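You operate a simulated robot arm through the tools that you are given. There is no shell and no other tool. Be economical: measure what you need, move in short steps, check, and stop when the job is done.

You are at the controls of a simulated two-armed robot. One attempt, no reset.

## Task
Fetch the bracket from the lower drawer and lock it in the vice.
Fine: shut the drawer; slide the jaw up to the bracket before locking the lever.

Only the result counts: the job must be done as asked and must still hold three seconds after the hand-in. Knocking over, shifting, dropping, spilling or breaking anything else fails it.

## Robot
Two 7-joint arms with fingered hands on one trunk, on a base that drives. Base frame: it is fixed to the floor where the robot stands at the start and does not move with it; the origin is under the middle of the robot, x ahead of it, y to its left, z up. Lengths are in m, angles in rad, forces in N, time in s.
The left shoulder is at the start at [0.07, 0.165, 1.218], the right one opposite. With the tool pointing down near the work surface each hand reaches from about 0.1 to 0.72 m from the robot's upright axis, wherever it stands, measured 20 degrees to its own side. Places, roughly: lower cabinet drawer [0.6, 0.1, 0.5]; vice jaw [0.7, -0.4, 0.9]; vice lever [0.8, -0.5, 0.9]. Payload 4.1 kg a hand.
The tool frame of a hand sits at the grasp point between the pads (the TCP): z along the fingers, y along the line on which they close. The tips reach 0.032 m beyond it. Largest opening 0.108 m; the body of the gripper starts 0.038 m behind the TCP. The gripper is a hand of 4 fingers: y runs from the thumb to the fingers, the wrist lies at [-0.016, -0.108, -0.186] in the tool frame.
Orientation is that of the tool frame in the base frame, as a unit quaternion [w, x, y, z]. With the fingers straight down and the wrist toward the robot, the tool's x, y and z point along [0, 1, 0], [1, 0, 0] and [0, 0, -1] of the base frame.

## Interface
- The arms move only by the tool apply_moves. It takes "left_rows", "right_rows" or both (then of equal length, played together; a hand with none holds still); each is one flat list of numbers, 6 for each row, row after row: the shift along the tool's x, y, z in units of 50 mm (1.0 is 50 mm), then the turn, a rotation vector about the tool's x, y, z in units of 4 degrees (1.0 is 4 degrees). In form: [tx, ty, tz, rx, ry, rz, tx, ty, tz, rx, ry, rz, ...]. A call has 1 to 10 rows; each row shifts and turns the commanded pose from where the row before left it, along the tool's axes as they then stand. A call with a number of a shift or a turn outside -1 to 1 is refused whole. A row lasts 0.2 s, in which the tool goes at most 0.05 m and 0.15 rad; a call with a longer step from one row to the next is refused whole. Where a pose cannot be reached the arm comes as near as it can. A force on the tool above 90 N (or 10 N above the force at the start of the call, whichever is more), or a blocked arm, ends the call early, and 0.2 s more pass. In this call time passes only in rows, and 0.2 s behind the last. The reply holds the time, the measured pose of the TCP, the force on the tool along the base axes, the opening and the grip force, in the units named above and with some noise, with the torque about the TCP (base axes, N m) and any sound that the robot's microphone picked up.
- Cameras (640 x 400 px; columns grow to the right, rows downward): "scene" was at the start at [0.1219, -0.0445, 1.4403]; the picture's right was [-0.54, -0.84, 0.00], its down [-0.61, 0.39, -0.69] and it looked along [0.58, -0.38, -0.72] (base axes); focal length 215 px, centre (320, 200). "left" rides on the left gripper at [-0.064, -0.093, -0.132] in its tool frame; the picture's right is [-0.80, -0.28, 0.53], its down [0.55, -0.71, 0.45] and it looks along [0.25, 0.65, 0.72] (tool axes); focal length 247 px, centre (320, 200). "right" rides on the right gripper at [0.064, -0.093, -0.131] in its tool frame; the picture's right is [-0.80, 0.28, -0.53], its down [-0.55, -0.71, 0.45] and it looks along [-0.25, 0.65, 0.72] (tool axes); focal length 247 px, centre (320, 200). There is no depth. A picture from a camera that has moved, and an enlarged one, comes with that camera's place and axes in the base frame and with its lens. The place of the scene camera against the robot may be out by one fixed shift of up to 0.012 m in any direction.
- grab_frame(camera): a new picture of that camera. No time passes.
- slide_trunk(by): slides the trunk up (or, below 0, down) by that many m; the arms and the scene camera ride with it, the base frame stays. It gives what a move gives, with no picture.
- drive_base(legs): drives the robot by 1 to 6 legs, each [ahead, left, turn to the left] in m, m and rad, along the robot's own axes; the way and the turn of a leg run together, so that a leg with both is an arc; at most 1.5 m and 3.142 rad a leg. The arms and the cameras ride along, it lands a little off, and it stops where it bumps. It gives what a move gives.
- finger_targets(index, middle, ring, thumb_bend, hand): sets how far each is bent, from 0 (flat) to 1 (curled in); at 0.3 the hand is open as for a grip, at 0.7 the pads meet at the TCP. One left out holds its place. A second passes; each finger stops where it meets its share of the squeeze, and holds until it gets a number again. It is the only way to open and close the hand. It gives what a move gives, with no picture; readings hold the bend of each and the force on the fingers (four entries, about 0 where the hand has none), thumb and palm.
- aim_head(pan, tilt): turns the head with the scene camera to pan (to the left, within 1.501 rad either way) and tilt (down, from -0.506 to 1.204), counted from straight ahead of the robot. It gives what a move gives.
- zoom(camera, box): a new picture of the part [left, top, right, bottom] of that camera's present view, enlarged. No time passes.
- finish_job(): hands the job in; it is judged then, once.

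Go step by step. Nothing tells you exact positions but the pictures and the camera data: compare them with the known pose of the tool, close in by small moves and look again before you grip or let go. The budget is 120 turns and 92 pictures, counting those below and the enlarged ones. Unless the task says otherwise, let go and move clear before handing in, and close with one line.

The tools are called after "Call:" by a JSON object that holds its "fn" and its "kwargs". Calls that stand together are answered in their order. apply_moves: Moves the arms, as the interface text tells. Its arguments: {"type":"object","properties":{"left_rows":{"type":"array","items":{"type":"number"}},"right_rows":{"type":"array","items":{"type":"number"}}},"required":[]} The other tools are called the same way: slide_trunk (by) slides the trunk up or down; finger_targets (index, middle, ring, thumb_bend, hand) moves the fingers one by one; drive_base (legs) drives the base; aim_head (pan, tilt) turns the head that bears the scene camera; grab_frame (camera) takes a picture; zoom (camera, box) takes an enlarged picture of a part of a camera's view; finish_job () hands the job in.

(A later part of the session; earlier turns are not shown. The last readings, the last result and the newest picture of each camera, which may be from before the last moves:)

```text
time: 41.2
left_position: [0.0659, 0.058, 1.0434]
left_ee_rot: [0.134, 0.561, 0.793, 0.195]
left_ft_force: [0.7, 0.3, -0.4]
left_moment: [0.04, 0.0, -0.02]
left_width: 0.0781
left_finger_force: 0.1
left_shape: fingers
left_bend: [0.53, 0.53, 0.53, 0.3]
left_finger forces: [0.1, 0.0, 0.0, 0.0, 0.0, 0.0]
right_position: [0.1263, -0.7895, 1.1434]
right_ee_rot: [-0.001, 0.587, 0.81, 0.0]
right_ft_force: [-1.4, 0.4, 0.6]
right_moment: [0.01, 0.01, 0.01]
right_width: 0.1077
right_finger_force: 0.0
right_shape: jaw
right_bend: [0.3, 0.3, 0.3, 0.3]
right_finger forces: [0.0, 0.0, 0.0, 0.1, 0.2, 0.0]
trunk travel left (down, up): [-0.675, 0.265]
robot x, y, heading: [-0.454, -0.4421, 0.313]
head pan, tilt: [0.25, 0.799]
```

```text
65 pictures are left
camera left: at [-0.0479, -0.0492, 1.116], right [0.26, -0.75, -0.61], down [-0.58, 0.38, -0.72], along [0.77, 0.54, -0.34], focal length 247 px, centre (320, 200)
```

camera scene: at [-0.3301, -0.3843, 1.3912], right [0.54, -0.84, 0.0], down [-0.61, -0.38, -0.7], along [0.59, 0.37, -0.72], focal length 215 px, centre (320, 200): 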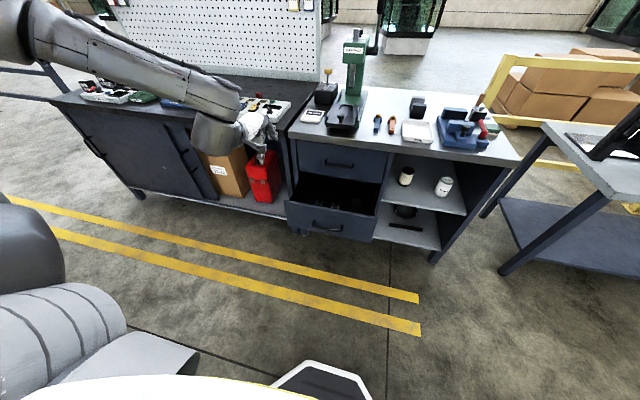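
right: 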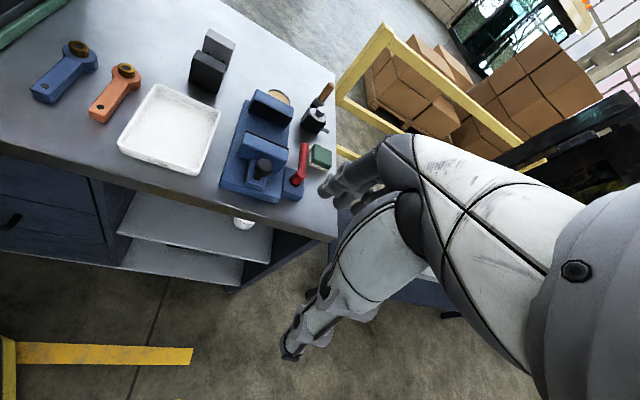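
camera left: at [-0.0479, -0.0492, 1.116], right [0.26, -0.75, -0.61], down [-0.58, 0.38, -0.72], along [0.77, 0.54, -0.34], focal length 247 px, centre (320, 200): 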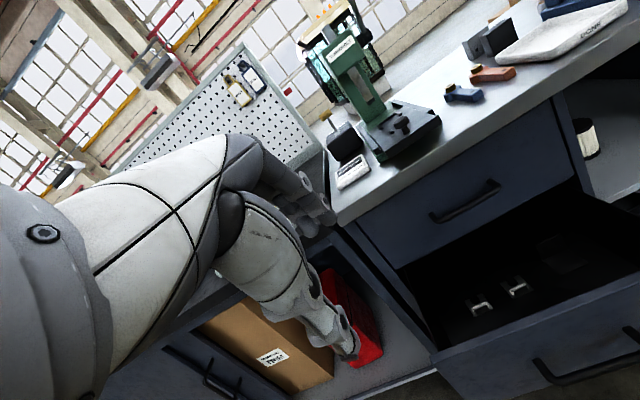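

Call:
{"fn": "zoom", "kwargs": {"camera": "left", "box": [400, 200, 640, 370]}}

Call:
{"fn": "zoom", "kwargs": {"camera": "scene", "box": [270, 140, 400, 250]}}

```text
2.35 times, centred on (520, 285) of left
camera zoom: at [-0.0479, -0.0492, 1.116], right [0.26, -0.75, -0.61], down [-0.58, 0.38, -0.72], along [0.77, 0.54, -0.34], focal length 581 px, centre (-151, 0)
```

zoom: 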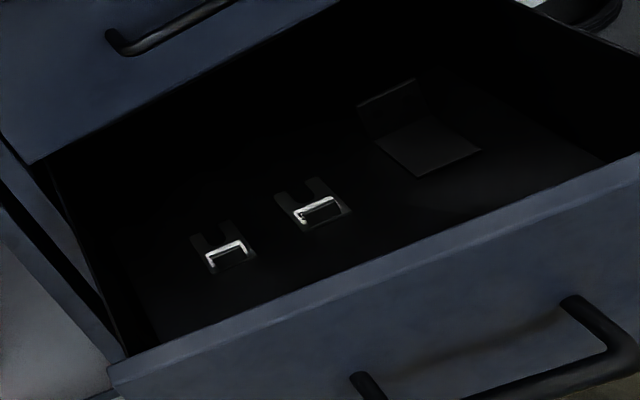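

```text
3.64 times, centred on (335, 195) of scene
camera zoom: at [-0.3301, -0.3843, 1.3912], right [0.54, -0.84, 0.0], down [-0.61, -0.38, -0.7], along [0.59, 0.37, -0.72], focal length 783 px, centre (266, 218)
```

zoom: 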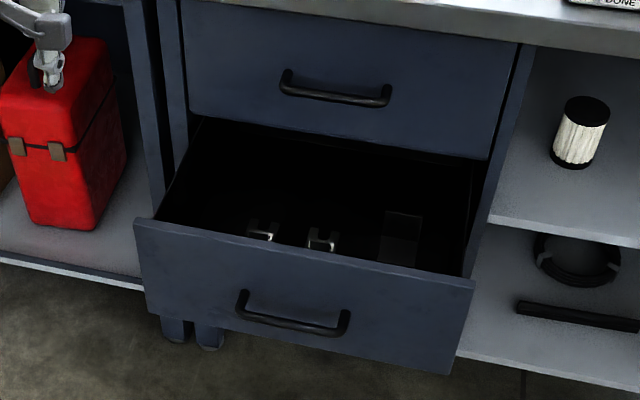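

The drawer holds two U-shaped clips and, at the right, a dark L-shaped bracket near [0.48, -0.115, 0.45] with its upright flange on the far side. I'll pick it with the left hand, so I'll retract that hand, drive closer and look from above first.

Call:
{"fn": "apply_moves", "kwargs": {"left_rows": [0, -0.8, -0.3, 1, 0, 0, 0, -0.8, -0.2, 1, 0, 0, 0, -0.8, -0.2, 1, 0, 0, 0, 0, 0, 0.5, 0, 0]}}

Call:
{"fn": "finger_targets", "kwargs": {"hand": "left", "index": 0.3, "middle": 0.3, "ring": 0.3, "thumb_bend": 0.3}}

Call:
{"fn": "drive_base", "kwargs": {"legs": [[0.3, -0.18, 0]]}}

Call:
{"fn": "grab_frame", "kwargs": {"camera": "left"}}

Call:
{"fn": "aim_head", "kwargs": {"pan": 0.3, "tilt": 1.0}}

Call:
{"fn": "grab_frame", "kwargs": {"camera": "scene"}}

```text
time: 42.2
left_position: [-0.0535, 0.0244, 1.0233]
left_ee_rot: [0.066, 0.574, 0.811, 0.095]
left_ft_force: [-0.5, -0.2, 0.1]
left_moment: [-0.01, 0.02, -0.01]
left_width: 0.0783
left_finger_force: 0.0
left_shape: fingers
left_bend: [0.53, 0.53, 0.53, 0.3]
left_finger forces: [0.0, 0.0, 0.1, 0.1, 0.0, 0.1]
right_position: [0.1259, -0.7888, 1.1445]
right_ee_rot: [-0.001, 0.587, 0.809, -0.001]
right_ft_force: [0.3, 0.4, 0.0]
right_moment: [0.0, -0.01, -0.02]
right_width: 0.1074
right_finger_force: 0.1
right_shape: jaw
right_bend: [0.3, 0.3, 0.3, 0.3]
right_finger forces: [0.0, 0.1, 0.1, 0.0, 0.1, 0.0]
trunk travel left (down, up): [-0.675, 0.265]
robot x, y, heading: [-0.451, -0.4427, 0.313]
head pan, tilt: [0.25, 0.799]
```

```text
time: 43.2
left_position: [-0.0542, 0.0238, 1.0233]
left_ee_rot: [0.066, 0.574, 0.811, 0.097]
left_ft_force: [0.3, -0.4, -0.2]
left_moment: [0.0, -0.01, 0.0]
left_width: 0.1083
left_finger_force: 0.1
left_shape: fingers
left_bend: [0.3, 0.3, 0.3, 0.3]
left_finger forces: [0.0, 0.1, 0.1, 0.0, 0.0, 0.1]
right_position: [0.1252, -0.7892, 1.1442]
right_ee_rot: [0.0, 0.587, 0.809, 0.0]
right_ft_force: [0.0, 0.3, 0.0]
right_moment: [0.01, -0.01, 0.0]
right_width: 0.1075
right_finger_force: 0.0
right_shape: jaw
right_bend: [0.3, 0.3, 0.3, 0.3]
right_finger forces: [0.0, 0.0, 0.0, 0.1, 0.0, 0.1]
trunk travel left (down, up): [-0.675, 0.265]
robot x, y, heading: [-0.4545, -0.4407, 0.315]
head pan, tilt: [0.25, 0.799]
```

```text
time: 45.5
left_position: [0.2793, -0.0382, 1.0243]
left_ee_rot: [0.065, 0.569, 0.814, 0.096]
left_ft_force: [0.1, 0.7, -0.7]
left_moment: [-0.03, 0.0, -0.01]
left_width: 0.1084
left_finger_force: 0.0
left_shape: fingers
left_bend: [0.3, 0.3, 0.3, 0.3]
left_finger forces: [0.0, 0.0, 0.0, 0.0, 0.0, 0.1]
right_position: [0.469, -0.8484, 1.1441]
right_ee_rot: [0.0, 0.581, 0.814, 0.0]
right_ft_force: [-0.5, -0.1, -0.2]
right_moment: [-0.02, -0.02, 0.03]
right_width: 0.1076
right_finger_force: 0.0
right_shape: jaw
right_bend: [0.3, 0.3, 0.3, 0.3]
right_finger forces: [0.0, 0.0, 0.1, 0.1, 0.0, 0.0]
trunk travel left (down, up): [-0.675, 0.265]
robot x, y, heading: [-0.1157, -0.5078, 0.33]
head pan, tilt: [0.25, 0.799]
```

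```text
62 pictures are left
camera left: at [0.1886, -0.1392, 1.1293], right [0.13, -0.8, -0.59], down [-0.74, 0.32, -0.6], along [0.66, 0.51, -0.55], focal length 247 px, centre (320, 200)
```

left: 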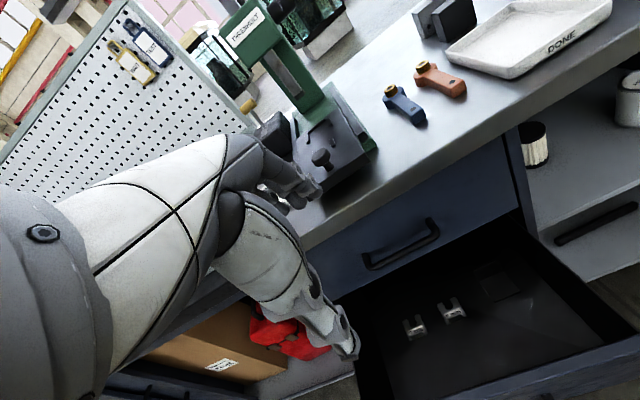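

```text
time: 46.2
left_position: [0.2798, -0.0384, 1.0229]
left_ee_rot: [0.065, 0.568, 0.815, 0.096]
left_ft_force: [-0.6, -0.6, 0.4]
left_moment: [0.0, 0.01, -0.01]
left_width: 0.1084
left_finger_force: 0.0
left_shape: fingers
left_bend: [0.3, 0.3, 0.3, 0.3]
left_finger forces: [0.1, 0.1, 0.1, 0.0, 0.1, 0.0]
right_position: [0.4678, -0.8486, 1.1439]
right_ee_rot: [0.0, 0.582, 0.813, 0.0]
right_ft_force: [-0.2, 0.7, 0.0]
right_moment: [-0.03, 0.03, 0.04]
right_width: 0.1076
right_finger_force: 0.0
right_shape: jaw
right_bend: [0.3, 0.3, 0.3, 0.3]
right_finger forces: [0.1, 0.1, 0.0, 0.0, 0.1, 0.0]
trunk travel left (down, up): [-0.675, 0.265]
robot x, y, heading: [-0.1123, -0.5088, 0.328]
head pan, tilt: [0.3, 1.0]
```

```text
61 pictures are left
camera scene: at [-0.0036, -0.4519, 1.3761], right [0.59, -0.81, 0.0], down [-0.68, -0.49, -0.54], along [0.44, 0.32, -0.84], focal length 215 px, centre (320, 200)
```

scene: 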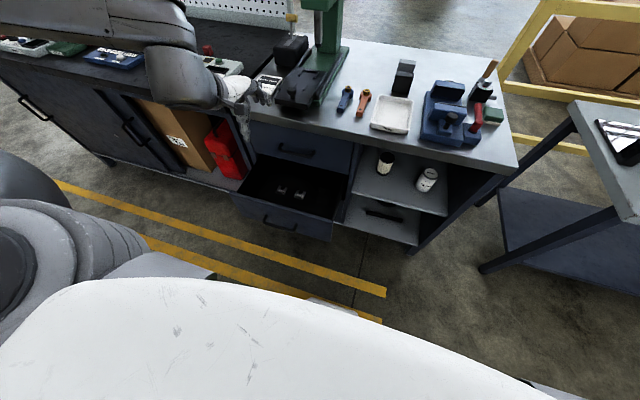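

Call:
{"fn": "zoom", "kwargs": {"camera": "left", "box": [380, 230, 600, 370]}}

Call:
{"fn": "zoom", "kwargs": {"camera": "scene", "box": [240, 150, 350, 240]}}

```text
2.86 times, centred on (490, 300) of left
camera zoom: at [0.1887, -0.1394, 1.1293], right [0.13, -0.8, -0.59], down [-0.74, 0.32, -0.6], along [0.66, 0.51, -0.55], focal length 706 px, centre (-166, -86)
```

zoom: 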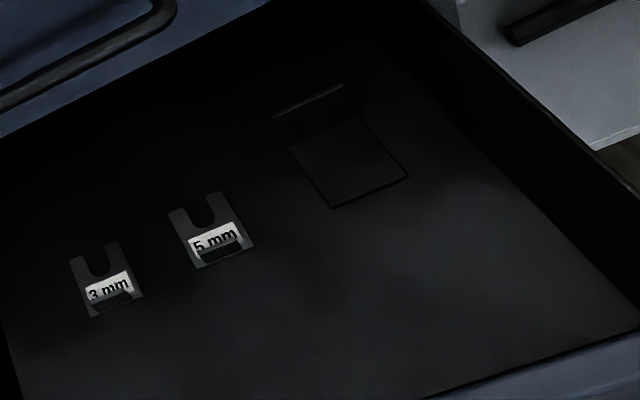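

```text
4.44 times, centred on (295, 195) of scene
camera zoom: at [-0.0036, -0.4519, 1.3761], right [0.59, -0.81, 0.0], down [-0.68, -0.49, -0.54], along [0.44, 0.32, -0.84], focal length 958 px, centre (431, 222)
```

zoom: 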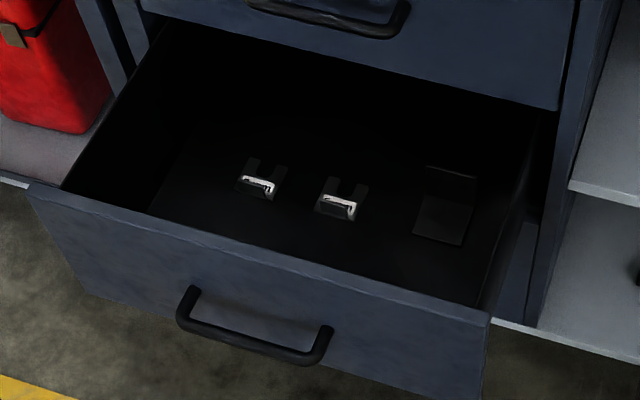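

The U pieces are labelled shims, so the L-shape is the bracket. It sits right under the upper handle, so I'll try to open the drawer further by straddling the front panel and pulling.

Call:
{"fn": "slide_trunk", "kwargs": {"by": -0.38}}

Call:
{"fn": "grab_frame", "kwargs": {"camera": "left"}}

Call:
{"fn": "grab_frame", "kwargs": {"camera": "scene"}}

```text
time: 49.9
left_position: [0.2792, -0.0387, 0.645]
left_ee_rot: [0.066, 0.569, 0.814, 0.097]
left_ft_force: [-0.7, -0.8, -0.3]
left_moment: [0.01, 0.01, -0.02]
left_width: 0.1081
left_finger_force: 0.0
left_shape: fingers
left_bend: [0.3, 0.3, 0.3, 0.3]
left_finger forces: [0.0, 0.1, 0.1, 0.1, 0.0, 0.1]
right_position: [0.4691, -0.8486, 0.7648]
right_ee_rot: [0.0, 0.581, 0.814, 0.0]
right_ft_force: [0.2, 0.0, -0.2]
right_moment: [0.02, 0.0, -0.02]
right_width: 0.1075
right_finger_force: 0.2
right_shape: jaw
right_bend: [0.3, 0.3, 0.3, 0.3]
right_finger forces: [0.1, 0.1, 0.1, 0.0, 0.0, 0.1]
trunk travel left (down, up): [-0.295, 0.645]
robot x, y, heading: [-0.1106, -0.5098, 0.33]
head pan, tilt: [0.3, 1.0]
```

```text
58 pictures are left
camera left: at [0.1884, -0.1393, 0.7494], right [0.13, -0.8, -0.59], down [-0.74, 0.32, -0.6], along [0.66, 0.51, -0.55], focal length 247 px, centre (320, 200)
```

left: 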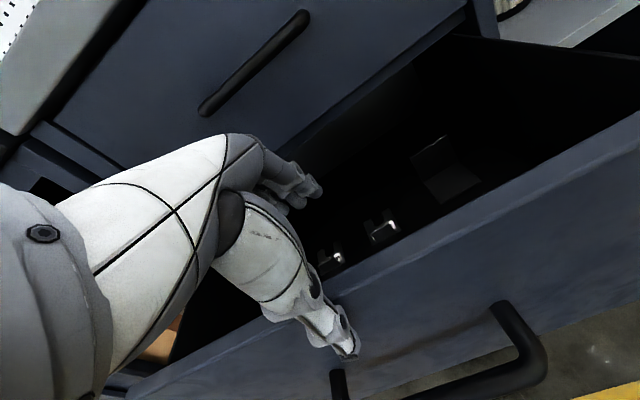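

```text
57 pictures are left
camera scene: at [-0.004, -0.4518, 0.9961], right [0.59, -0.81, 0.0], down [-0.68, -0.5, -0.54], along [0.44, 0.32, -0.84], focal length 215 px, centre (320, 200)
```

scene: 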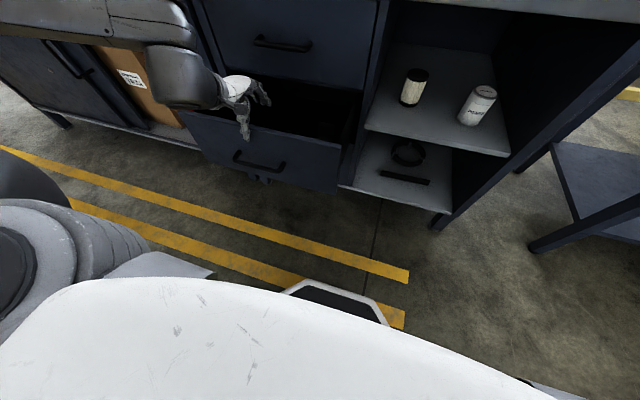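

The hand straddles the front panel, with the thumb outside and the fingers inside. I'll lower it slightly and pull back.

Call:
{"fn": "apply_moves", "kwargs": {"left_rows": [0, -0.15, 0.65, 0, 0, 0, 0, -0.55, -0.13, 0, 0, 0, 0, -0.55, -0.13, 0, 0, 0, 0, -0.4, -0.1, 0, 0, 0, 0, -0.4, -0.1, 0, 0, 0]}}

Call:
{"fn": "grab_frame", "kwargs": {"camera": "left"}}

```text
time: 51.1
left_position: [0.2005, -0.0339, 0.6133]
left_ee_rot: [0.074, 0.535, 0.834, 0.108]
left_ft_force: [1.3, 0.6, 4.5]
left_moment: [0.04, -0.2, -0.03]
left_width: 0.1129
left_finger_force: 1.6
left_shape: fingers
left_bend: [0.28, 0.3, 0.3, 0.3]
left_finger forces: [3.9, 0.0, 0.0, 0.0, 0.0, 0.1]
left hand out of reach, approached as far as the arm can: row 4, 5
right_position: [0.4682, -0.8501, 0.7654]
right_ee_rot: [0.0, 0.582, 0.813, 0.0]
right_ft_force: [-0.1, 0.4, 0.8]
right_moment: [0.01, 0.0, 0.0]
right_width: 0.1075
right_finger_force: 0.1
right_shape: jaw
right_bend: [0.3, 0.3, 0.3, 0.3]
right_finger forces: [0.0, 0.1, 0.0, 0.0, 0.0, 0.0]
trunk travel left (down, up): [-0.295, 0.645]
robot x, y, heading: [-0.114, -0.507, 0.329]
head pan, tilt: [0.3, 1.0]
```

```text
56 pictures are left
camera left: at [0.1148, -0.1424, 0.715], right [0.21, -0.79, -0.58], down [-0.74, 0.26, -0.62], along [0.64, 0.56, -0.53], focal length 247 px, centre (320, 200)
```

left: 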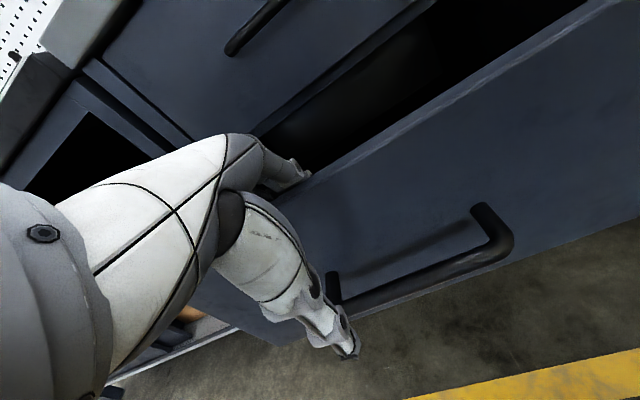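

The index finger has just engaged the panel and the arm is at its limit. I'll pull on with the base.

Call:
{"fn": "drive_base", "kwargs": {"legs": [[-0.08, 0, 0]]}}

Call:
{"fn": "grab_frame", "kwargs": {"camera": "left"}}

```text
time: 52.1
left_position: [0.1247, -0.0603, 0.6118]
left_ee_rot: [0.073, 0.535, 0.835, 0.106]
left_ft_force: [3.5, 0.9, 1.1]
left_moment: [-0.03, 0.02, -0.02]
left_width: 0.1117
left_finger_force: 2.2
left_shape: fingers
left_bend: [0.28, 0.3, 0.3, 0.3]
left_finger forces: [4.7, 0.0, 0.1, 0.0, 0.0, 0.0]
right_position: [0.3903, -0.8768, 0.7648]
right_ee_rot: [-0.001, 0.582, 0.813, 0.0]
right_ft_force: [0.3, 0.0, 0.2]
right_moment: [-0.01, 0.02, -0.04]
right_width: 0.1078
right_finger_force: 0.1
right_shape: jaw
right_bend: [0.3, 0.3, 0.3, 0.3]
right_finger forces: [0.0, 0.0, 0.0, 0.0, 0.0, 0.0]
trunk travel left (down, up): [-0.295, 0.645]
robot x, y, heading: [-0.1868, -0.5344, 0.324]
head pan, tilt: [0.3, 1.0]
```

```text
55 pictures are left
camera left: at [0.0386, -0.1685, 0.7138], right [0.21, -0.79, -0.58], down [-0.74, 0.26, -0.62], along [0.64, 0.56, -0.53], focal length 247 px, centre (320, 200)
```

left: 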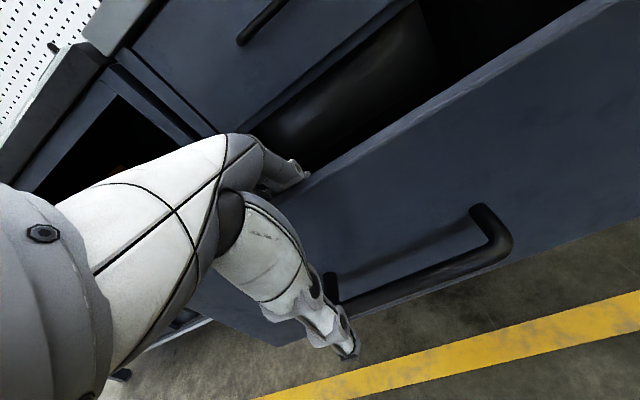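

The drawer came along by 0.08 m. I'll take another 0.04 m, then raise the hand clear.

Call:
{"fn": "drive_base", "kwargs": {"legs": [[-0.04, 0, 0]]}}

Call:
{"fn": "apply_moves", "kwargs": {"left_rows": [0, 0.5, 0, 0, 0, 0, 0, 0.2, -0.9, 0, 0, 0, 0, 0.2, -0.9, 0, 0, 0]}}

Call:
{"fn": "grab_frame", "kwargs": {"camera": "left"}}

```text
time: 53.0
left_position: [0.091, -0.072, 0.6126]
left_ee_rot: [0.074, 0.535, 0.834, 0.11]
left_ft_force: [57.9, 18.3, 22.0]
left_moment: [0.16, -0.37, -1.27]
left_width: 0.1384
left_finger_force: 31.2
left_shape: fingers
left_bend: [0.14, 0.21, 0.18, 0.3]
left_finger forces: [23.8, 15.9, 22.7, 0.0, 0.0, 0.1]
right_position: [0.3555, -0.8881, 0.7636]
right_ee_rot: [-0.002, 0.582, 0.813, -0.001]
right_ft_force: [-0.6, -0.4, -0.7]
right_moment: [-0.01, -0.01, 0.0]
right_width: 0.1078
right_finger_force: 0.1
right_shape: jaw
right_bend: [0.3, 0.3, 0.3, 0.3]
right_finger forces: [0.0, 0.1, 0.1, 0.0, 0.0, 0.2]
trunk travel left (down, up): [-0.295, 0.645]
robot x, y, heading: [-0.2285, -0.5452, 0.325]
head pan, tilt: [0.3, 1.0]
```

```text
time: 53.8
left_position: [0.1077, -0.0653, 0.7125]
left_ee_rot: [0.076, 0.535, 0.834, 0.11]
left_ft_force: [0.7, -1.3, 0.3]
left_moment: [0.03, -0.02, 0.02]
left_width: 0.117
left_finger_force: 0.1
left_shape: fingers
left_bend: [0.26, 0.26, 0.3, 0.3]
left_finger forces: [0.1, 0.0, 0.1, 0.0, 0.1, 0.0]
right_position: [0.3532, -0.8884, 0.7649]
right_ee_rot: [0.0, 0.583, 0.813, 0.0]
right_ft_force: [0.4, 0.0, 0.2]
right_moment: [0.01, -0.01, 0.0]
right_width: 0.1078
right_finger_force: 0.0
right_shape: jaw
right_bend: [0.3, 0.3, 0.3, 0.3]
right_finger forces: [0.0, 0.0, 0.0, 0.0, 0.0, 0.1]
trunk travel left (down, up): [-0.295, 0.645]
robot x, y, heading: [-0.2288, -0.5479, 0.328]
head pan, tilt: [0.3, 1.0]
```

```text
54 pictures are left
camera left: at [0.0203, -0.1745, 0.8136], right [0.21, -0.78, -0.58], down [-0.74, 0.26, -0.62], along [0.64, 0.56, -0.52], focal length 247 px, centre (320, 200)
```

left: 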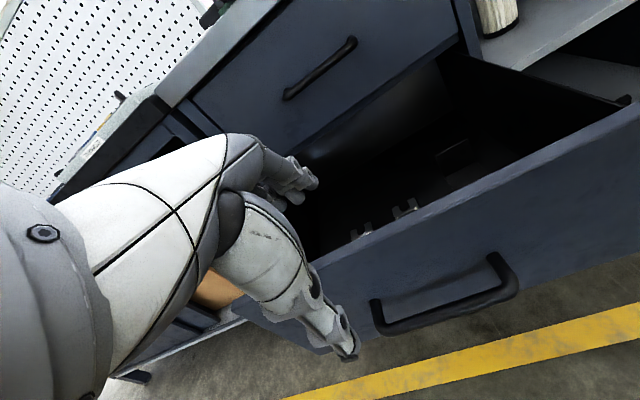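

The drawer has hit its stop at about 0.34 m open. The bracket flange should now be near [0.425, -0.134]. I'll drive up a bit and move the hand over it.

Call:
{"fn": "drive_base", "kwargs": {"legs": [[0.1, 0, -0.012]]}}

Call:
{"fn": "apply_moves", "kwargs": {"left_rows": [-0.8, 0, 0, 0, 0, 0.8, -0.8, 0, 0, 0, 0, 0.8, -0.8, 0.48, 0.13, 0, 0, 0, -0.8, 0.48, 0.13, 0, 0, 0, 0, 0.48, 0.13, 0, 0, 0]}}

Call:
{"fn": "grab_frame", "kwargs": {"camera": "left"}}

Call:
{"fn": "grab_frame", "kwargs": {"camera": "scene"}}

```text
time: 55.0
left_position: [0.2096, -0.0388, 0.7117]
left_ee_rot: [0.075, 0.541, 0.831, 0.11]
left_ft_force: [0.3, -0.6, -0.4]
left_moment: [0.02, 0.0, -0.01]
left_width: 0.117
left_finger_force: 0.1
left_shape: fingers
left_bend: [0.26, 0.26, 0.3, 0.3]
left_finger forces: [0.1, 0.0, 0.1, 0.1, 0.0, 0.0]
right_position: [0.4433, -0.8662, 0.7644]
right_ee_rot: [-0.001, 0.589, 0.808, 0.0]
right_ft_force: [-0.1, -0.7, -0.2]
right_moment: [-0.03, 0.01, 0.01]
right_width: 0.108
right_finger_force: 0.1
right_shape: jaw
right_bend: [0.3, 0.3, 0.3, 0.3]
right_finger forces: [0.0, 0.0, 0.0, 0.1, 0.0, 0.0]
trunk travel left (down, up): [-0.295, 0.645]
robot x, y, heading: [-0.1317, -0.5154, 0.314]
head pan, tilt: [0.3, 1.0]
```

```text
time: 56.1
left_position: [0.3328, -0.1676, 0.7116]
left_ee_rot: [0.069, 0.587, 0.799, 0.114]
left_ft_force: [-0.5, 0.2, -0.3]
left_moment: [-0.02, 0.0, -0.01]
left_width: 0.117
left_finger_force: 0.0
left_shape: fingers
left_bend: [0.26, 0.26, 0.3, 0.3]
left_finger forces: [0.0, 0.1, 0.0, 0.1, 0.0, 0.1]
right_position: [0.4445, -0.8659, 0.7648]
right_ee_rot: [0.0, 0.588, 0.809, 0.0]
right_ft_force: [0.2, 0.3, 0.1]
right_moment: [0.0, -0.01, -0.02]
right_width: 0.1077
right_finger_force: 0.1
right_shape: jaw
right_bend: [0.3, 0.3, 0.3, 0.3]
right_finger forces: [0.0, 0.1, 0.0, 0.0, 0.1, 0.1]
trunk travel left (down, up): [-0.295, 0.645]
robot x, y, heading: [-0.1325, -0.52, 0.312]
head pan, tilt: [0.3, 1.0]
```

```text
53 pictures are left
camera left: at [0.236, -0.2677, 0.81], right [0.11, -0.79, -0.61], down [-0.71, 0.37, -0.6], along [0.7, 0.5, -0.51], focal length 247 px, centre (320, 200)
```

left: 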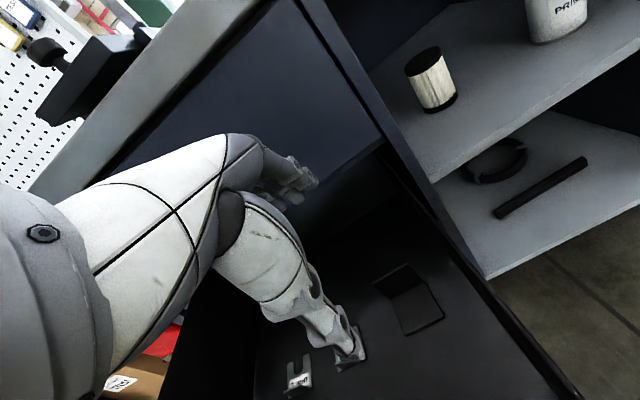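

```text
52 pictures are left
camera scene: at [-0.0226, -0.461, 0.9961], right [0.58, -0.82, 0.0], down [-0.69, -0.48, -0.54], along [0.44, 0.31, -0.84], focal length 215 px, centre (320, 200)
```

scene: 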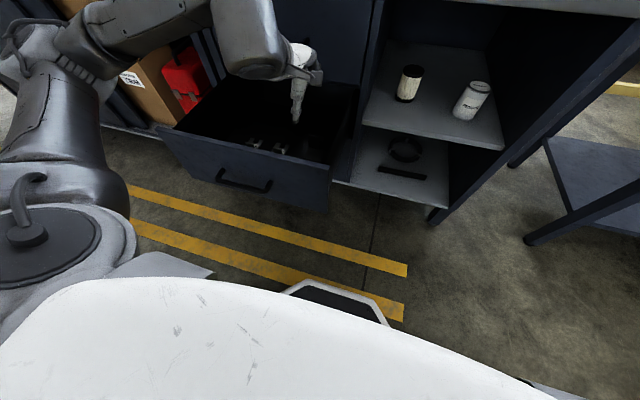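

The view is good: the flange base centre is near [0.426, -0.126], with its normal along the hand's closing direction. I'll level the hand over it and start descending.

Call:
{"fn": "finger_targets", "kwargs": {"hand": "left", "index": 0.35, "middle": 0.35, "ring": 0.35, "thumb_bend": 0.35}}

Call:
{"fn": "apply_moves", "kwargs": {"left_rows": [0.06, 0.5, 0.12, 0.95, 0, 0, 0.06, 0.5, 0.1, 0.95, 0, 0, 0.05, 0.5, 0.05, 0.95, 0, 0, 0.05, 0.5, 0, 0.95, 0, 0, 0, 0, 1, 0, 0, 0, 0, 0, 1, 0, 0, 0]}}

Call:
{"fn": "grab_frame", "kwargs": {"camera": "left"}}

```text
time: 57.1
left_position: [0.3342, -0.1671, 0.7097]
left_ee_rot: [0.07, 0.587, 0.798, 0.114]
left_ft_force: [-0.9, 1.5, -0.5]
left_moment: [0.02, 0.0, -0.02]
left_width: 0.0961
left_finger_force: 0.1
left_shape: fingers
left_bend: [0.35, 0.35, 0.35, 0.35]
left_finger forces: [0.1, 0.0, 0.1, 0.0, 0.0, 0.1]
right_position: [0.4418, -0.8659, 0.7635]
right_ee_rot: [0.0, 0.589, 0.808, 0.0]
right_ft_force: [0.3, 0.3, -1.2]
right_moment: [0.03, -0.01, 0.02]
right_width: 0.1077
right_finger_force: 0.1
right_shape: jaw
right_bend: [0.3, 0.3, 0.3, 0.3]
right_finger forces: [0.0, 0.0, 0.1, 0.0, 0.1, 0.0]
trunk travel left (down, up): [-0.295, 0.645]
robot x, y, heading: [-0.1342, -0.5167, 0.309]
head pan, tilt: [0.3, 1.0]
```

```text
time: 58.5
left_position: [0.424, -0.122, 0.6116]
left_ee_rot: [-0.009, 0.59, 0.807, 0.007]
left_ft_force: [0.3, -0.2, 1.0]
left_moment: [0.0, 0.03, -0.01]
left_width: 0.0963
left_finger_force: 0.1
left_shape: fingers
left_bend: [0.35, 0.35, 0.35, 0.35]
left_finger forces: [0.1, 0.1, 0.1, 0.1, 0.0, 0.0]
right_position: [0.4437, -0.8655, 0.7642]
right_ee_rot: [0.001, 0.588, 0.809, -0.001]
right_ft_force: [0.4, 0.3, 0.1]
right_moment: [-0.01, 0.0, 0.01]
right_width: 0.1075
right_finger_force: 0.0
right_shape: jaw
right_bend: [0.3, 0.3, 0.3, 0.3]
right_finger forces: [0.0, 0.0, 0.0, 0.0, 0.0, 0.1]
trunk travel left (down, up): [-0.295, 0.645]
robot x, y, heading: [-0.1373, -0.5158, 0.31]
head pan, tilt: [0.3, 1.0]
```

```text
51 pictures are left
camera left: at [0.3553, -0.2137, 0.7406], right [-0.03, -0.83, -0.55], down [-0.84, 0.32, -0.44], along [0.54, 0.45, -0.71], focal length 247 px, centre (320, 200)
```

left: 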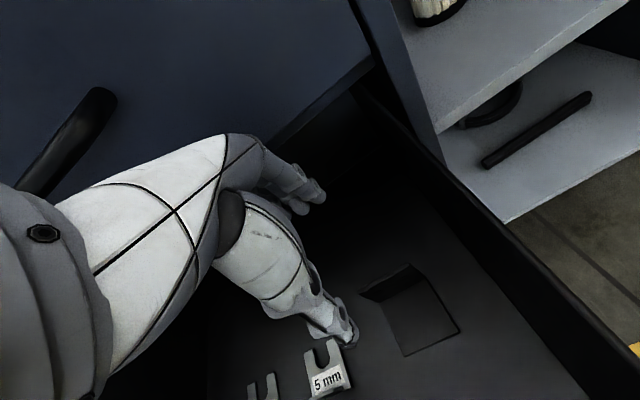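

Triangulation puts the plate at z≈0.45, the flange centre at [0.417, -0.130] and the flange top at z≈0.495. I'll descend with a small correction.

Call:
{"fn": "apply_moves", "kwargs": {"left_rows": [-0.1, -0.18, 0.8, 0, 0, 0, 0, 0, 0.8, 0, 0, 0, 0, 0, 0.55, 0, 0, 0]}}

Call:
{"fn": "grab_frame", "kwargs": {"camera": "left"}}

```text
time: 59.4
left_position: [0.4204, -0.1292, 0.5028]
left_ee_rot: [-0.009, 0.59, 0.807, 0.009]
left_ft_force: [-0.5, 1.3, -0.5]
left_moment: [-0.05, -0.02, 0.0]
left_width: 0.0959
left_finger_force: 0.0
left_shape: fingers
left_bend: [0.35, 0.35, 0.35, 0.35]
left_finger forces: [0.0, 0.0, 0.1, 0.0, 0.0, 0.1]
right_position: [0.4428, -0.8655, 0.7637]
right_ee_rot: [0.0, 0.589, 0.808, 0.0]
right_ft_force: [-0.1, 0.2, -0.2]
right_moment: [0.01, -0.01, 0.0]
right_width: 0.1076
right_finger_force: 0.0
right_shape: jaw
right_bend: [0.3, 0.3, 0.3, 0.3]
right_finger forces: [0.1, 0.0, 0.0, 0.0, 0.0, 0.0]
trunk travel left (down, up): [-0.295, 0.645]
robot x, y, heading: [-0.1295, -0.5144, 0.313]
head pan, tilt: [0.3, 1.0]
```

```text
50 pictures are left
camera left: at [0.3504, -0.2202, 0.6313], right [-0.03, -0.83, -0.55], down [-0.84, 0.32, -0.44], along [0.54, 0.45, -0.71], focal length 247 px, centre (320, 200)
```

left: 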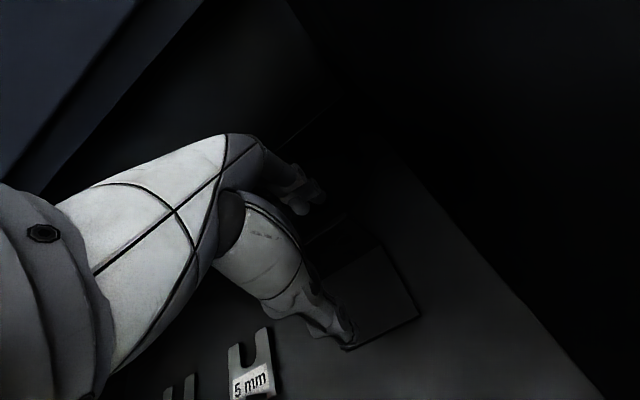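

Call:
{"fn": "zoom", "kwargs": {"camera": "left", "box": [240, 140, 440, 370]}}

```text
1.74 times, centred on (340, 255) of left
camera zoom: at [0.3504, -0.2202, 0.6313], right [-0.03, -0.83, -0.55], down [-0.84, 0.32, -0.44], along [0.54, 0.45, -0.71], focal length 430 px, centre (285, 104)
```

zoom: 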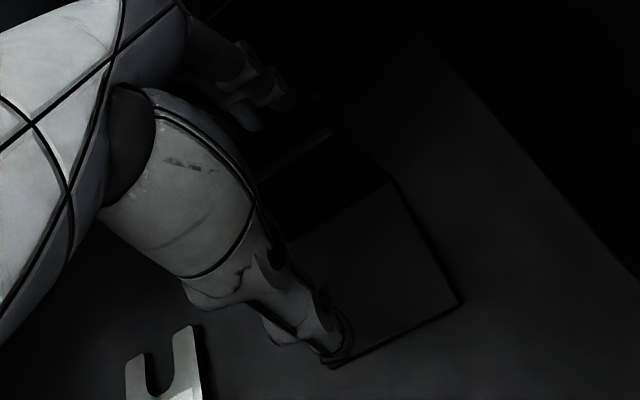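

The flange lies between the fingers and thumb. I'll go down 1 cm more and close.

Call:
{"fn": "apply_moves", "kwargs": {"left_rows": [0, -0.05, 0.2, 0, 0, 0]}}

Call:
{"fn": "finger_targets", "kwargs": {"hand": "left", "index": 0.72, "middle": 0.72, "ring": 0.72, "thumb_bend": 0.72}}

Call:
{"fn": "zoom", "kwargs": {"camera": "left", "box": [240, 140, 440, 370]}}

```text
time: 59.8
left_position: [0.4192, -0.1284, 0.4956]
left_ee_rot: [-0.009, 0.591, 0.807, 0.007]
left_ft_force: [0.0, -0.2, -0.3]
left_moment: [-0.02, 0.0, 0.02]
left_width: 0.0958
left_finger_force: 0.1
left_shape: fingers
left_bend: [0.35, 0.35, 0.35, 0.35]
left_finger forces: [0.0, 0.0, 0.1, 0.1, 0.0, 0.0]
right_position: [0.4412, -0.8657, 0.7646]
right_ee_rot: [0.0, 0.589, 0.808, 0.0]
right_ft_force: [-0.1, -0.8, 0.5]
right_moment: [0.04, -0.02, -0.02]
right_width: 0.1077
right_finger_force: 0.0
right_shape: jaw
right_bend: [0.3, 0.3, 0.3, 0.3]
right_finger forces: [0.0, 0.1, 0.0, 0.0, 0.0, 0.1]
trunk travel left (down, up): [-0.295, 0.645]
robot x, y, heading: [-0.1315, -0.5157, 0.312]
head pan, tilt: [0.3, 1.0]
```

```text
time: 60.8
left_position: [0.4188, -0.129, 0.4945]
left_ee_rot: [-0.009, 0.59, 0.807, 0.007]
left_ft_force: [-0.3, 0.4, 0.7]
left_moment: [-0.02, -0.03, -0.01]
left_width: 0.0041
left_finger_force: 5.5
left_shape: fingers
left_bend: [0.71, 0.71, 0.72, 0.69]
left_finger forces: [2.3, 1.6, 0.9, 0.0, 5.1, 0.1]
right_position: [0.4438, -0.8661, 0.7634]
right_ee_rot: [0.0, 0.589, 0.808, 0.0]
right_ft_force: [0.1, -0.1, -0.1]
right_moment: [-0.01, -0.01, 0.0]
right_width: 0.1078
right_finger_force: 0.1
right_shape: jaw
right_bend: [0.3, 0.3, 0.3, 0.3]
right_finger forces: [0.0, 0.1, 0.0, 0.0, 0.0, 0.0]
trunk travel left (down, up): [-0.295, 0.645]
robot x, y, heading: [-0.1316, -0.5168, 0.312]
head pan, tilt: [0.3, 1.0]
```

```text
1.74 times, centred on (340, 255) of left
camera zoom: at [0.3492, -0.2209, 0.6233], right [-0.03, -0.83, -0.55], down [-0.84, 0.32, -0.44], along [0.54, 0.45, -0.71], focal length 430 px, centre (285, 104)
```

zoom: 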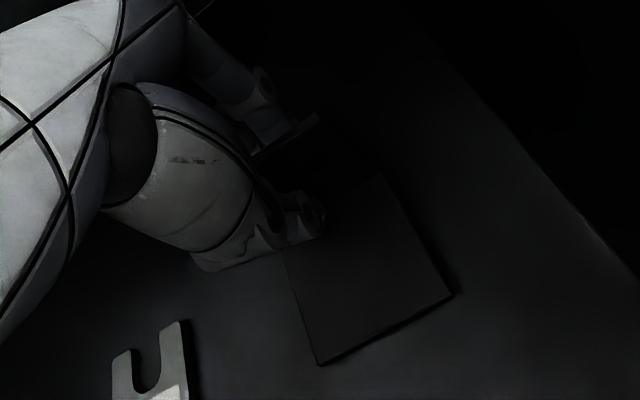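

The hand holds the 4 mm flange. I'll squeeze harder and lift a little.

Call:
{"fn": "finger_targets", "kwargs": {"hand": "left", "index": 0.85, "middle": 0.85, "ring": 0.85, "thumb_bend": 0.85}}

Call:
{"fn": "apply_moves", "kwargs": {"left_rows": [0, 0, -0.5, 0, 0, 0, 0, 0, -0.8, 0, 0, 0, 0, 0, -0.8, 0, 0, 0]}}

Call:
{"fn": "grab_frame", "kwargs": {"camera": "left"}}

```text
time: 61.8
left_position: [0.4178, -0.1304, 0.4946]
left_ee_rot: [-0.009, 0.59, 0.807, 0.008]
left_ft_force: [0.4, 0.7, 1.7]
left_moment: [-0.2, 0.11, -0.06]
left_width: 0.0048
left_finger_force: 28.4
left_shape: fingers
left_bend: [0.74, 0.76, 0.78, 0.71]
left_finger forces: [11.7, 7.7, 9.7, 0.0, 27.9, 0.0]
right_position: [0.4427, -0.8657, 0.765]
right_ee_rot: [0.0, 0.588, 0.809, 0.0]
right_ft_force: [0.2, -0.2, -0.1]
right_moment: [-0.01, -0.02, -0.02]
right_width: 0.1077
right_finger_force: 0.0
right_shape: jaw
right_bend: [0.3, 0.3, 0.3, 0.3]
right_finger forces: [0.0, 0.0, 0.1, 0.0, 0.0, 0.1]
trunk travel left (down, up): [-0.295, 0.645]
robot x, y, heading: [-0.1356, -0.5189, 0.311]
head pan, tilt: [0.3, 1.0]
```

```text
time: 62.5
left_position: [0.4184, -0.1353, 0.6011]
left_ee_rot: [-0.009, 0.59, 0.807, 0.007]
left_ft_force: [-0.9, -1.1, -2.8]
left_moment: [0.03, -0.04, -0.01]
left_width: 0.0047
left_finger_force: 25.7
left_shape: fingers
left_bend: [0.74, 0.76, 0.79, 0.71]
left_finger forces: [10.7, 8.6, 7.1, 0.1, 26.8, 0.0]
right_position: [0.4421, -0.8644, 0.7645]
right_ee_rot: [0.0, 0.589, 0.808, -0.001]
right_ft_force: [-0.5, 0.0, -0.5]
right_moment: [0.01, -0.02, 0.0]
right_width: 0.1081
right_finger_force: 0.1
right_shape: jaw
right_bend: [0.3, 0.3, 0.3, 0.3]
right_finger forces: [0.1, 0.1, 0.0, 0.0, 0.2, 0.0]
trunk travel left (down, up): [-0.295, 0.645]
robot x, y, heading: [-0.1296, -0.514, 0.313]
head pan, tilt: [0.3, 1.0]
```

```text
47 pictures are left
camera left: at [0.3497, -0.2259, 0.7299], right [-0.03, -0.83, -0.55], down [-0.84, 0.32, -0.44], along [0.54, 0.45, -0.71], focal length 247 px, centre (320, 200)
```

left: 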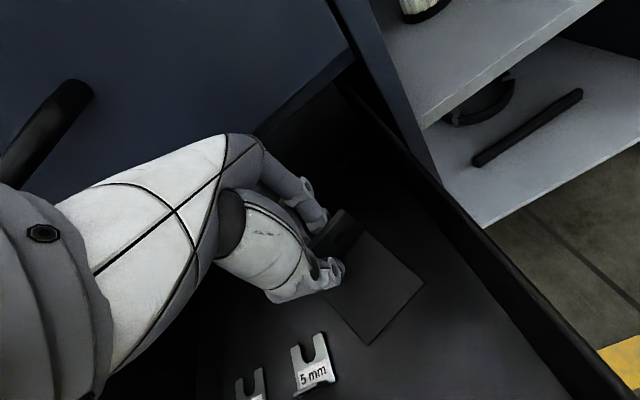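

The bracket is up and held at about 27 N. I'll lift it clear of the drawer, back toward the robot.

Call:
{"fn": "apply_moves", "kwargs": {"left_rows": [0, -0.5, -0.8, 0, 0, 0, 0, -0.5, -0.8, 0, 0, 0, 0, -0.5, -0.8, 0, 0, 0, 0, -0.4, -0.8, 0, 0, 0]}}

Call:
{"fn": "drive_base", "kwargs": {"legs": [[-0.2, 0.1, 0]]}}

Call:
{"fn": "aim_head", "kwargs": {"pan": 0.1, "tilt": 0.8}}

Call:
{"fn": "grab_frame", "kwargs": {"camera": "scene"}}

Call:
{"fn": "grab_frame", "kwargs": {"camera": "left"}}

```text
time: 63.5
left_position: [0.3238, -0.1656, 0.7604]
left_ee_rot: [-0.01, 0.59, 0.807, 0.008]
left_ft_force: [0.6, 0.3, -2.6]
left_moment: [0.05, -0.04, -0.01]
left_width: 0.005
left_finger_force: 25.4
left_shape: fingers
left_bend: [0.74, 0.76, 0.79, 0.71]
left_finger forces: [10.8, 8.0, 7.1, 0.0, 26.4, 0.0]
right_position: [0.4434, -0.866, 0.7648]
right_ee_rot: [0.0, 0.588, 0.809, 0.0]
right_ft_force: [-0.1, 1.4, 0.3]
right_moment: [-0.02, 0.02, -0.01]
right_width: 0.1081
right_finger_force: 0.0
right_shape: jaw
right_bend: [0.3, 0.3, 0.3, 0.3]
right_finger forces: [0.1, 0.0, 0.1, 0.0, 0.0, 0.0]
trunk travel left (down, up): [-0.295, 0.645]
robot x, y, heading: [-0.1299, -0.5164, 0.313]
head pan, tilt: [0.3, 1.0]
```

```text
time: 65.2
left_position: [0.1054, -0.1349, 0.7606]
left_ee_rot: [-0.009, 0.594, 0.804, 0.008]
left_ft_force: [-0.7, 0.0, -3.0]
left_moment: [0.04, -0.05, -0.02]
left_width: 0.0051
left_finger_force: 25.9
left_shape: fingers
left_bend: [0.74, 0.76, 0.79, 0.71]
left_finger forces: [10.8, 7.9, 7.0, 0.0, 26.5, 0.0]
right_position: [0.219, -0.8356, 0.7647]
right_ee_rot: [0.0, 0.592, 0.806, 0.0]
right_ft_force: [0.1, -0.2, 0.7]
right_moment: [-0.01, 0.01, 0.0]
right_width: 0.1078
right_finger_force: 0.1
right_shape: jaw
right_bend: [0.3, 0.3, 0.3, 0.3]
right_finger forces: [0.1, 0.1, 0.1, 0.0, 0.0, 0.2]
trunk travel left (down, up): [-0.295, 0.645]
robot x, y, heading: [-0.3508, -0.4852, 0.304]
head pan, tilt: [0.3, 1.0]
```

```text
time: 66.0
left_position: [0.1049, -0.1345, 0.7593]
left_ee_rot: [-0.009, 0.594, 0.805, 0.007]
left_ft_force: [0.0, 0.9, -2.6]
left_moment: [0.06, 0.0, -0.01]
left_width: 0.0052
left_finger_force: 26.2
left_shape: fingers
left_bend: [0.74, 0.76, 0.79, 0.71]
left_finger forces: [10.8, 8.0, 7.1, 0.0, 26.5, 0.1]
right_position: [0.2194, -0.8365, 0.7655]
right_ee_rot: [0.0, 0.593, 0.805, 0.0]
right_ft_force: [-1.0, -0.2, -0.1]
right_moment: [0.01, 0.0, 0.04]
right_width: 0.1075
right_finger_force: 0.1
right_shape: jaw
right_bend: [0.3, 0.3, 0.3, 0.3]
right_finger forces: [0.1, 0.1, 0.0, 0.1, 0.0, 0.0]
trunk travel left (down, up): [-0.295, 0.645]
robot x, y, heading: [-0.3504, -0.4824, 0.304]
head pan, tilt: [0.099, 0.799]
```

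```text
46 pictures are left
camera scene: at [-0.2262, -0.4348, 1.0111], right [0.39, -0.92, 0.0], down [-0.66, -0.28, -0.7], along [0.64, 0.27, -0.72], focal length 215 px, centre (320, 200)
```

scene: 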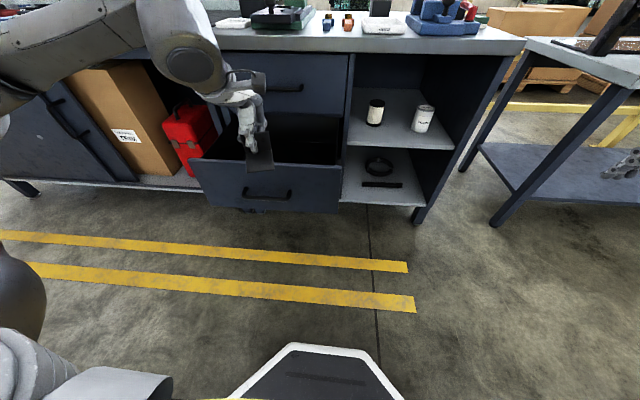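

```text
45 pictures are left
camera left: at [0.0365, -0.2252, 0.8883], right [-0.04, -0.83, -0.55], down [-0.84, 0.33, -0.44], along [0.54, 0.45, -0.71], focal length 247 px, centre (320, 200)
```

left: 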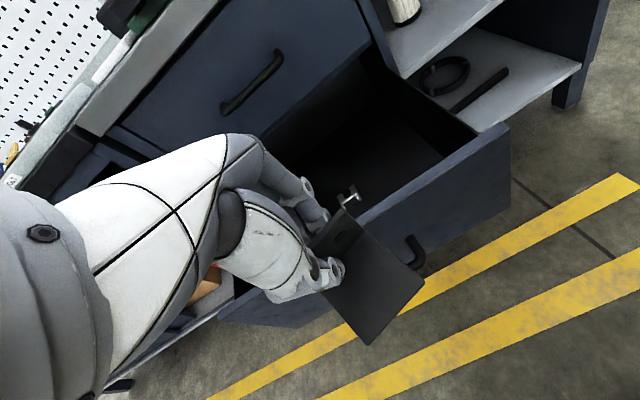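

The bracket is firmly held. Before shutting the drawer I'll tuck the left hand back and bring the right hand forward and inward in front of the drawer panel.

Call:
{"fn": "apply_moves", "kwargs": {"left_rows": [0, -0.4, -0.1, 0, 0, 0, 0, -0.4, -0.1, 0, 0, 0, 0, -0.4, -0.1, 0, 0, 0, 0, -0.4, -0.1, 0, 0, 0, 0, -0.4, -0.1, 0, 0, 0, 0, -0.4, -0.1, 0, 0, 0, 0, -0.4, -0.1, 0, 0, 0, 0, -0.4, -0.1, 0, 0, 0, 0, 0, 0, 0, 0, 0], "right_rows": [0.8, 0.1, 0.4, 0, 0, 0, 0.8, 0.1, 0.4, 0, 0, 0, 0.8, 0.1, 0.4, 0, 0, 0, 0.8, 0.1, 0.4, 0, 0, 0, 0.8, 0.1, 0.4, 0, 0, 0, 0.8, 0.1, 0.4, 0, 0, 0, 0.8, 0.1, 0.4, 0, 0, 0, 0.8, 0.1, 0.4, 0, 0, 0, 0.8, 0.1, 0.4, 0, 0, 0]}}

Call:
{"fn": "apply_moves", "kwargs": {"right_rows": [0, 0, 0, -1, 0, 0, 0, 0, 0, -1, 0, 0, 0, 0, 0, -1, 0, 0, 0, 0, 0, -1, 0, 0, 0, 0, 0, -1, 0, 0, 0, 0, 0, -1, 0, 0]}}

Call:
{"fn": "grab_frame", "kwargs": {"camera": "scene"}}

Call:
{"fn": "grab_frame", "kwargs": {"camera": "right"}}

```text
time: 68.0
left_position: [-0.047, -0.1819, 0.7994]
left_ee_rot: [-0.008, 0.594, 0.804, 0.008]
left_ft_force: [0.1, -0.4, -2.1]
left_moment: [0.03, -0.04, -0.02]
left_width: 0.0052
left_finger_force: 26.5
left_shape: fingers
left_bend: [0.74, 0.76, 0.79, 0.71]
left_finger forces: [10.8, 7.9, 7.2, 0.0, 26.6, 0.0]
right_position: [0.1542, -0.4761, 0.5827]
right_ee_rot: [0.001, 0.593, 0.805, 0.0]
right_ft_force: [-0.1, 0.4, 0.7]
right_moment: [0.0, 0.0, 0.02]
right_width: 0.1077
right_finger_force: 0.2
right_shape: jaw
right_bend: [0.3, 0.3, 0.3, 0.3]
right_finger forces: [0.0, 0.0, 0.1, 0.0, 0.0, 0.0]
trunk travel left (down, up): [-0.295, 0.645]
robot x, y, heading: [-0.3542, -0.4826, 0.306]
head pan, tilt: [0.099, 0.799]
```

```text
time: 69.4
left_position: [-0.0465, -0.182, 0.7985]
left_ee_rot: [-0.009, 0.594, 0.804, 0.007]
left_ft_force: [0.4, 0.2, -2.0]
left_moment: [-0.01, -0.05, 0.0]
left_width: 0.0051
left_finger_force: 26.8
left_shape: fingers
left_bend: [0.74, 0.76, 0.79, 0.71]
left_finger forces: [10.8, 7.9, 7.3, 0.1, 26.6, 0.0]
right_position: [0.1538, -0.4786, 0.5836]
right_ee_rot: [0.083, 0.586, 0.798, 0.112]
right_ft_force: [0.2, -0.1, 0.0]
right_moment: [0.02, -0.01, 0.01]
right_width: 0.1077
right_finger_force: 0.0
right_shape: jaw
right_bend: [0.3, 0.3, 0.3, 0.3]
right_finger forces: [0.1, 0.1, 0.0, 0.1, 0.1, 0.0]
right hand out of reach, approached as far as the arm can: row 5, 6
trunk travel left (down, up): [-0.295, 0.645]
robot x, y, heading: [-0.3526, -0.4821, 0.301]
head pan, tilt: [0.099, 0.799]
```

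```text
44 pictures are left
camera scene: at [-0.2261, -0.4348, 1.0112], right [0.39, -0.92, 0.0], down [-0.66, -0.28, -0.7], along [0.64, 0.27, -0.72], focal length 215 px, centre (320, 200)
```

scene: 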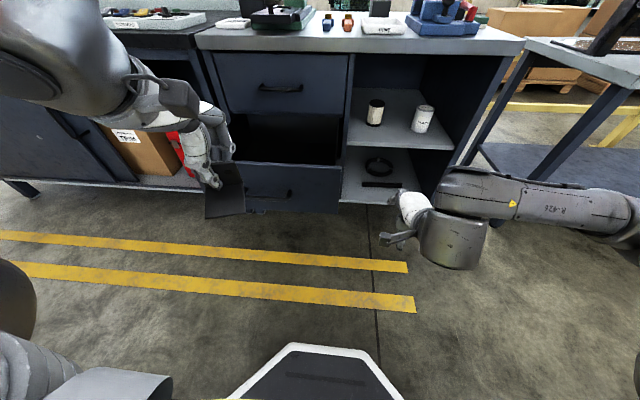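

```text
43 pictures are left
camera right: at [0.0143, -0.454, 0.6835], right [0.36, -0.72, 0.59], down [-0.37, -0.69, -0.62], along [0.86, 0.01, -0.51], focal length 247 px, centre (320, 200)
```

right: 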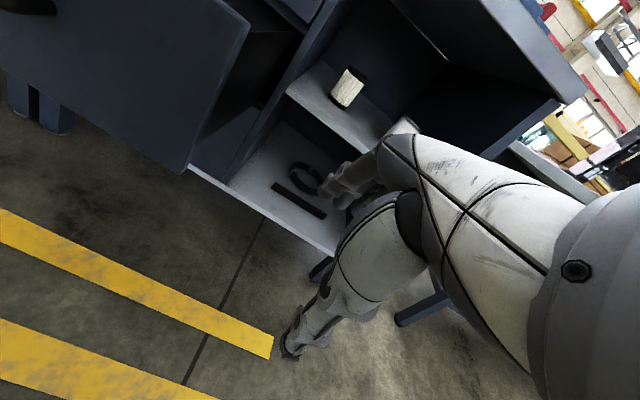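

The drawer panel is wide (about 0.46 m), so I can push it right of the handle. I'll swing the right hand left by 0.15 m, sidestep 0.07 m and approach.

Call:
{"fn": "apply_moves", "kwargs": {"right_rows": [0.9, 0, 0, 0, 0, 0, 0.9, 0, 0, 0, 0, 0, 0.9, 0, 0, 0, 0, 0, 0.3, 0, 0, 0, 0, 0]}}

Call:
{"fn": "drive_base", "kwargs": {"legs": [[0.02, 0.07, 0.008]]}}

Call:
{"fn": "grab_frame", "kwargs": {"camera": "scene"}}

```text
time: 70.4
left_position: [-0.0461, -0.1824, 0.7986]
left_ee_rot: [-0.008, 0.594, 0.804, 0.006]
left_ft_force: [0.0, 0.4, -1.8]
left_moment: [0.02, -0.04, 0.0]
left_width: 0.005
left_finger_force: 26.6
left_shape: fingers
left_bend: [0.74, 0.76, 0.79, 0.71]
left_finger forces: [10.8, 7.9, 7.2, 0.0, 26.6, 0.0]
right_position: [0.1124, -0.334, 0.5876]
right_ee_rot: [0.084, 0.587, 0.797, 0.112]
right_ft_force: [-0.5, 1.0, 0.2]
right_moment: [0.03, -0.01, 0.01]
right_width: 0.1078
right_finger_force: 0.1
right_shape: jaw
right_bend: [0.3, 0.3, 0.3, 0.3]
right_finger forces: [0.0, 0.0, 0.0, 0.0, 0.1, 0.0]
trunk travel left (down, up): [-0.295, 0.645]
robot x, y, heading: [-0.3536, -0.4792, 0.306]
head pan, tilt: [0.099, 0.799]
```

```text
time: 71.4
left_position: [-0.0515, -0.1056, 0.7979]
left_ee_rot: [-0.009, 0.591, 0.807, 0.007]
left_ft_force: [-0.1, 0.9, -2.3]
left_moment: [0.04, -0.05, 0.0]
left_width: 0.0052
left_finger_force: 26.9
left_shape: fingers
left_bend: [0.74, 0.76, 0.79, 0.71]
left_finger forces: [10.9, 7.9, 7.1, 0.1, 26.6, 0.1]
right_position: [0.1082, -0.2565, 0.5869]
right_ee_rot: [0.082, 0.583, 0.8, 0.111]
right_ft_force: [0.1, 1.1, -0.4]
right_moment: [-0.02, 0.02, 0.0]
right_width: 0.1076
right_finger_force: 0.1
right_shape: jaw
right_bend: [0.3, 0.3, 0.3, 0.3]
right_finger forces: [0.1, 0.0, 0.0, 0.0, 0.1, 0.1]
trunk travel left (down, up): [-0.295, 0.645]
robot x, y, heading: [-0.3552, -0.4086, 0.307]
head pan, tilt: [0.099, 0.799]
```

```text
42 pictures are left
camera scene: at [-0.2288, -0.3595, 1.0111], right [0.4, -0.92, 0.0], down [-0.66, -0.29, -0.7], along [0.64, 0.28, -0.72], focal length 215 px, centre (320, 200)
```

scene: 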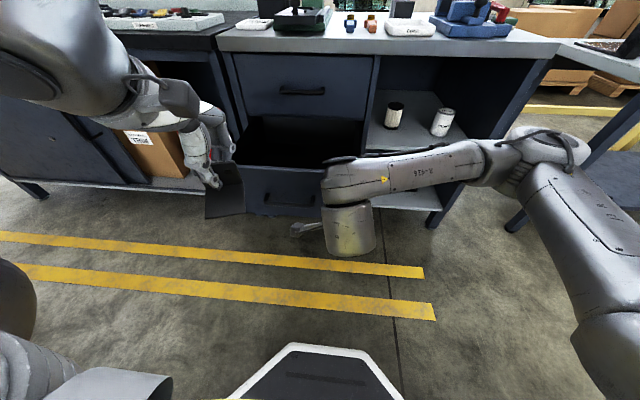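

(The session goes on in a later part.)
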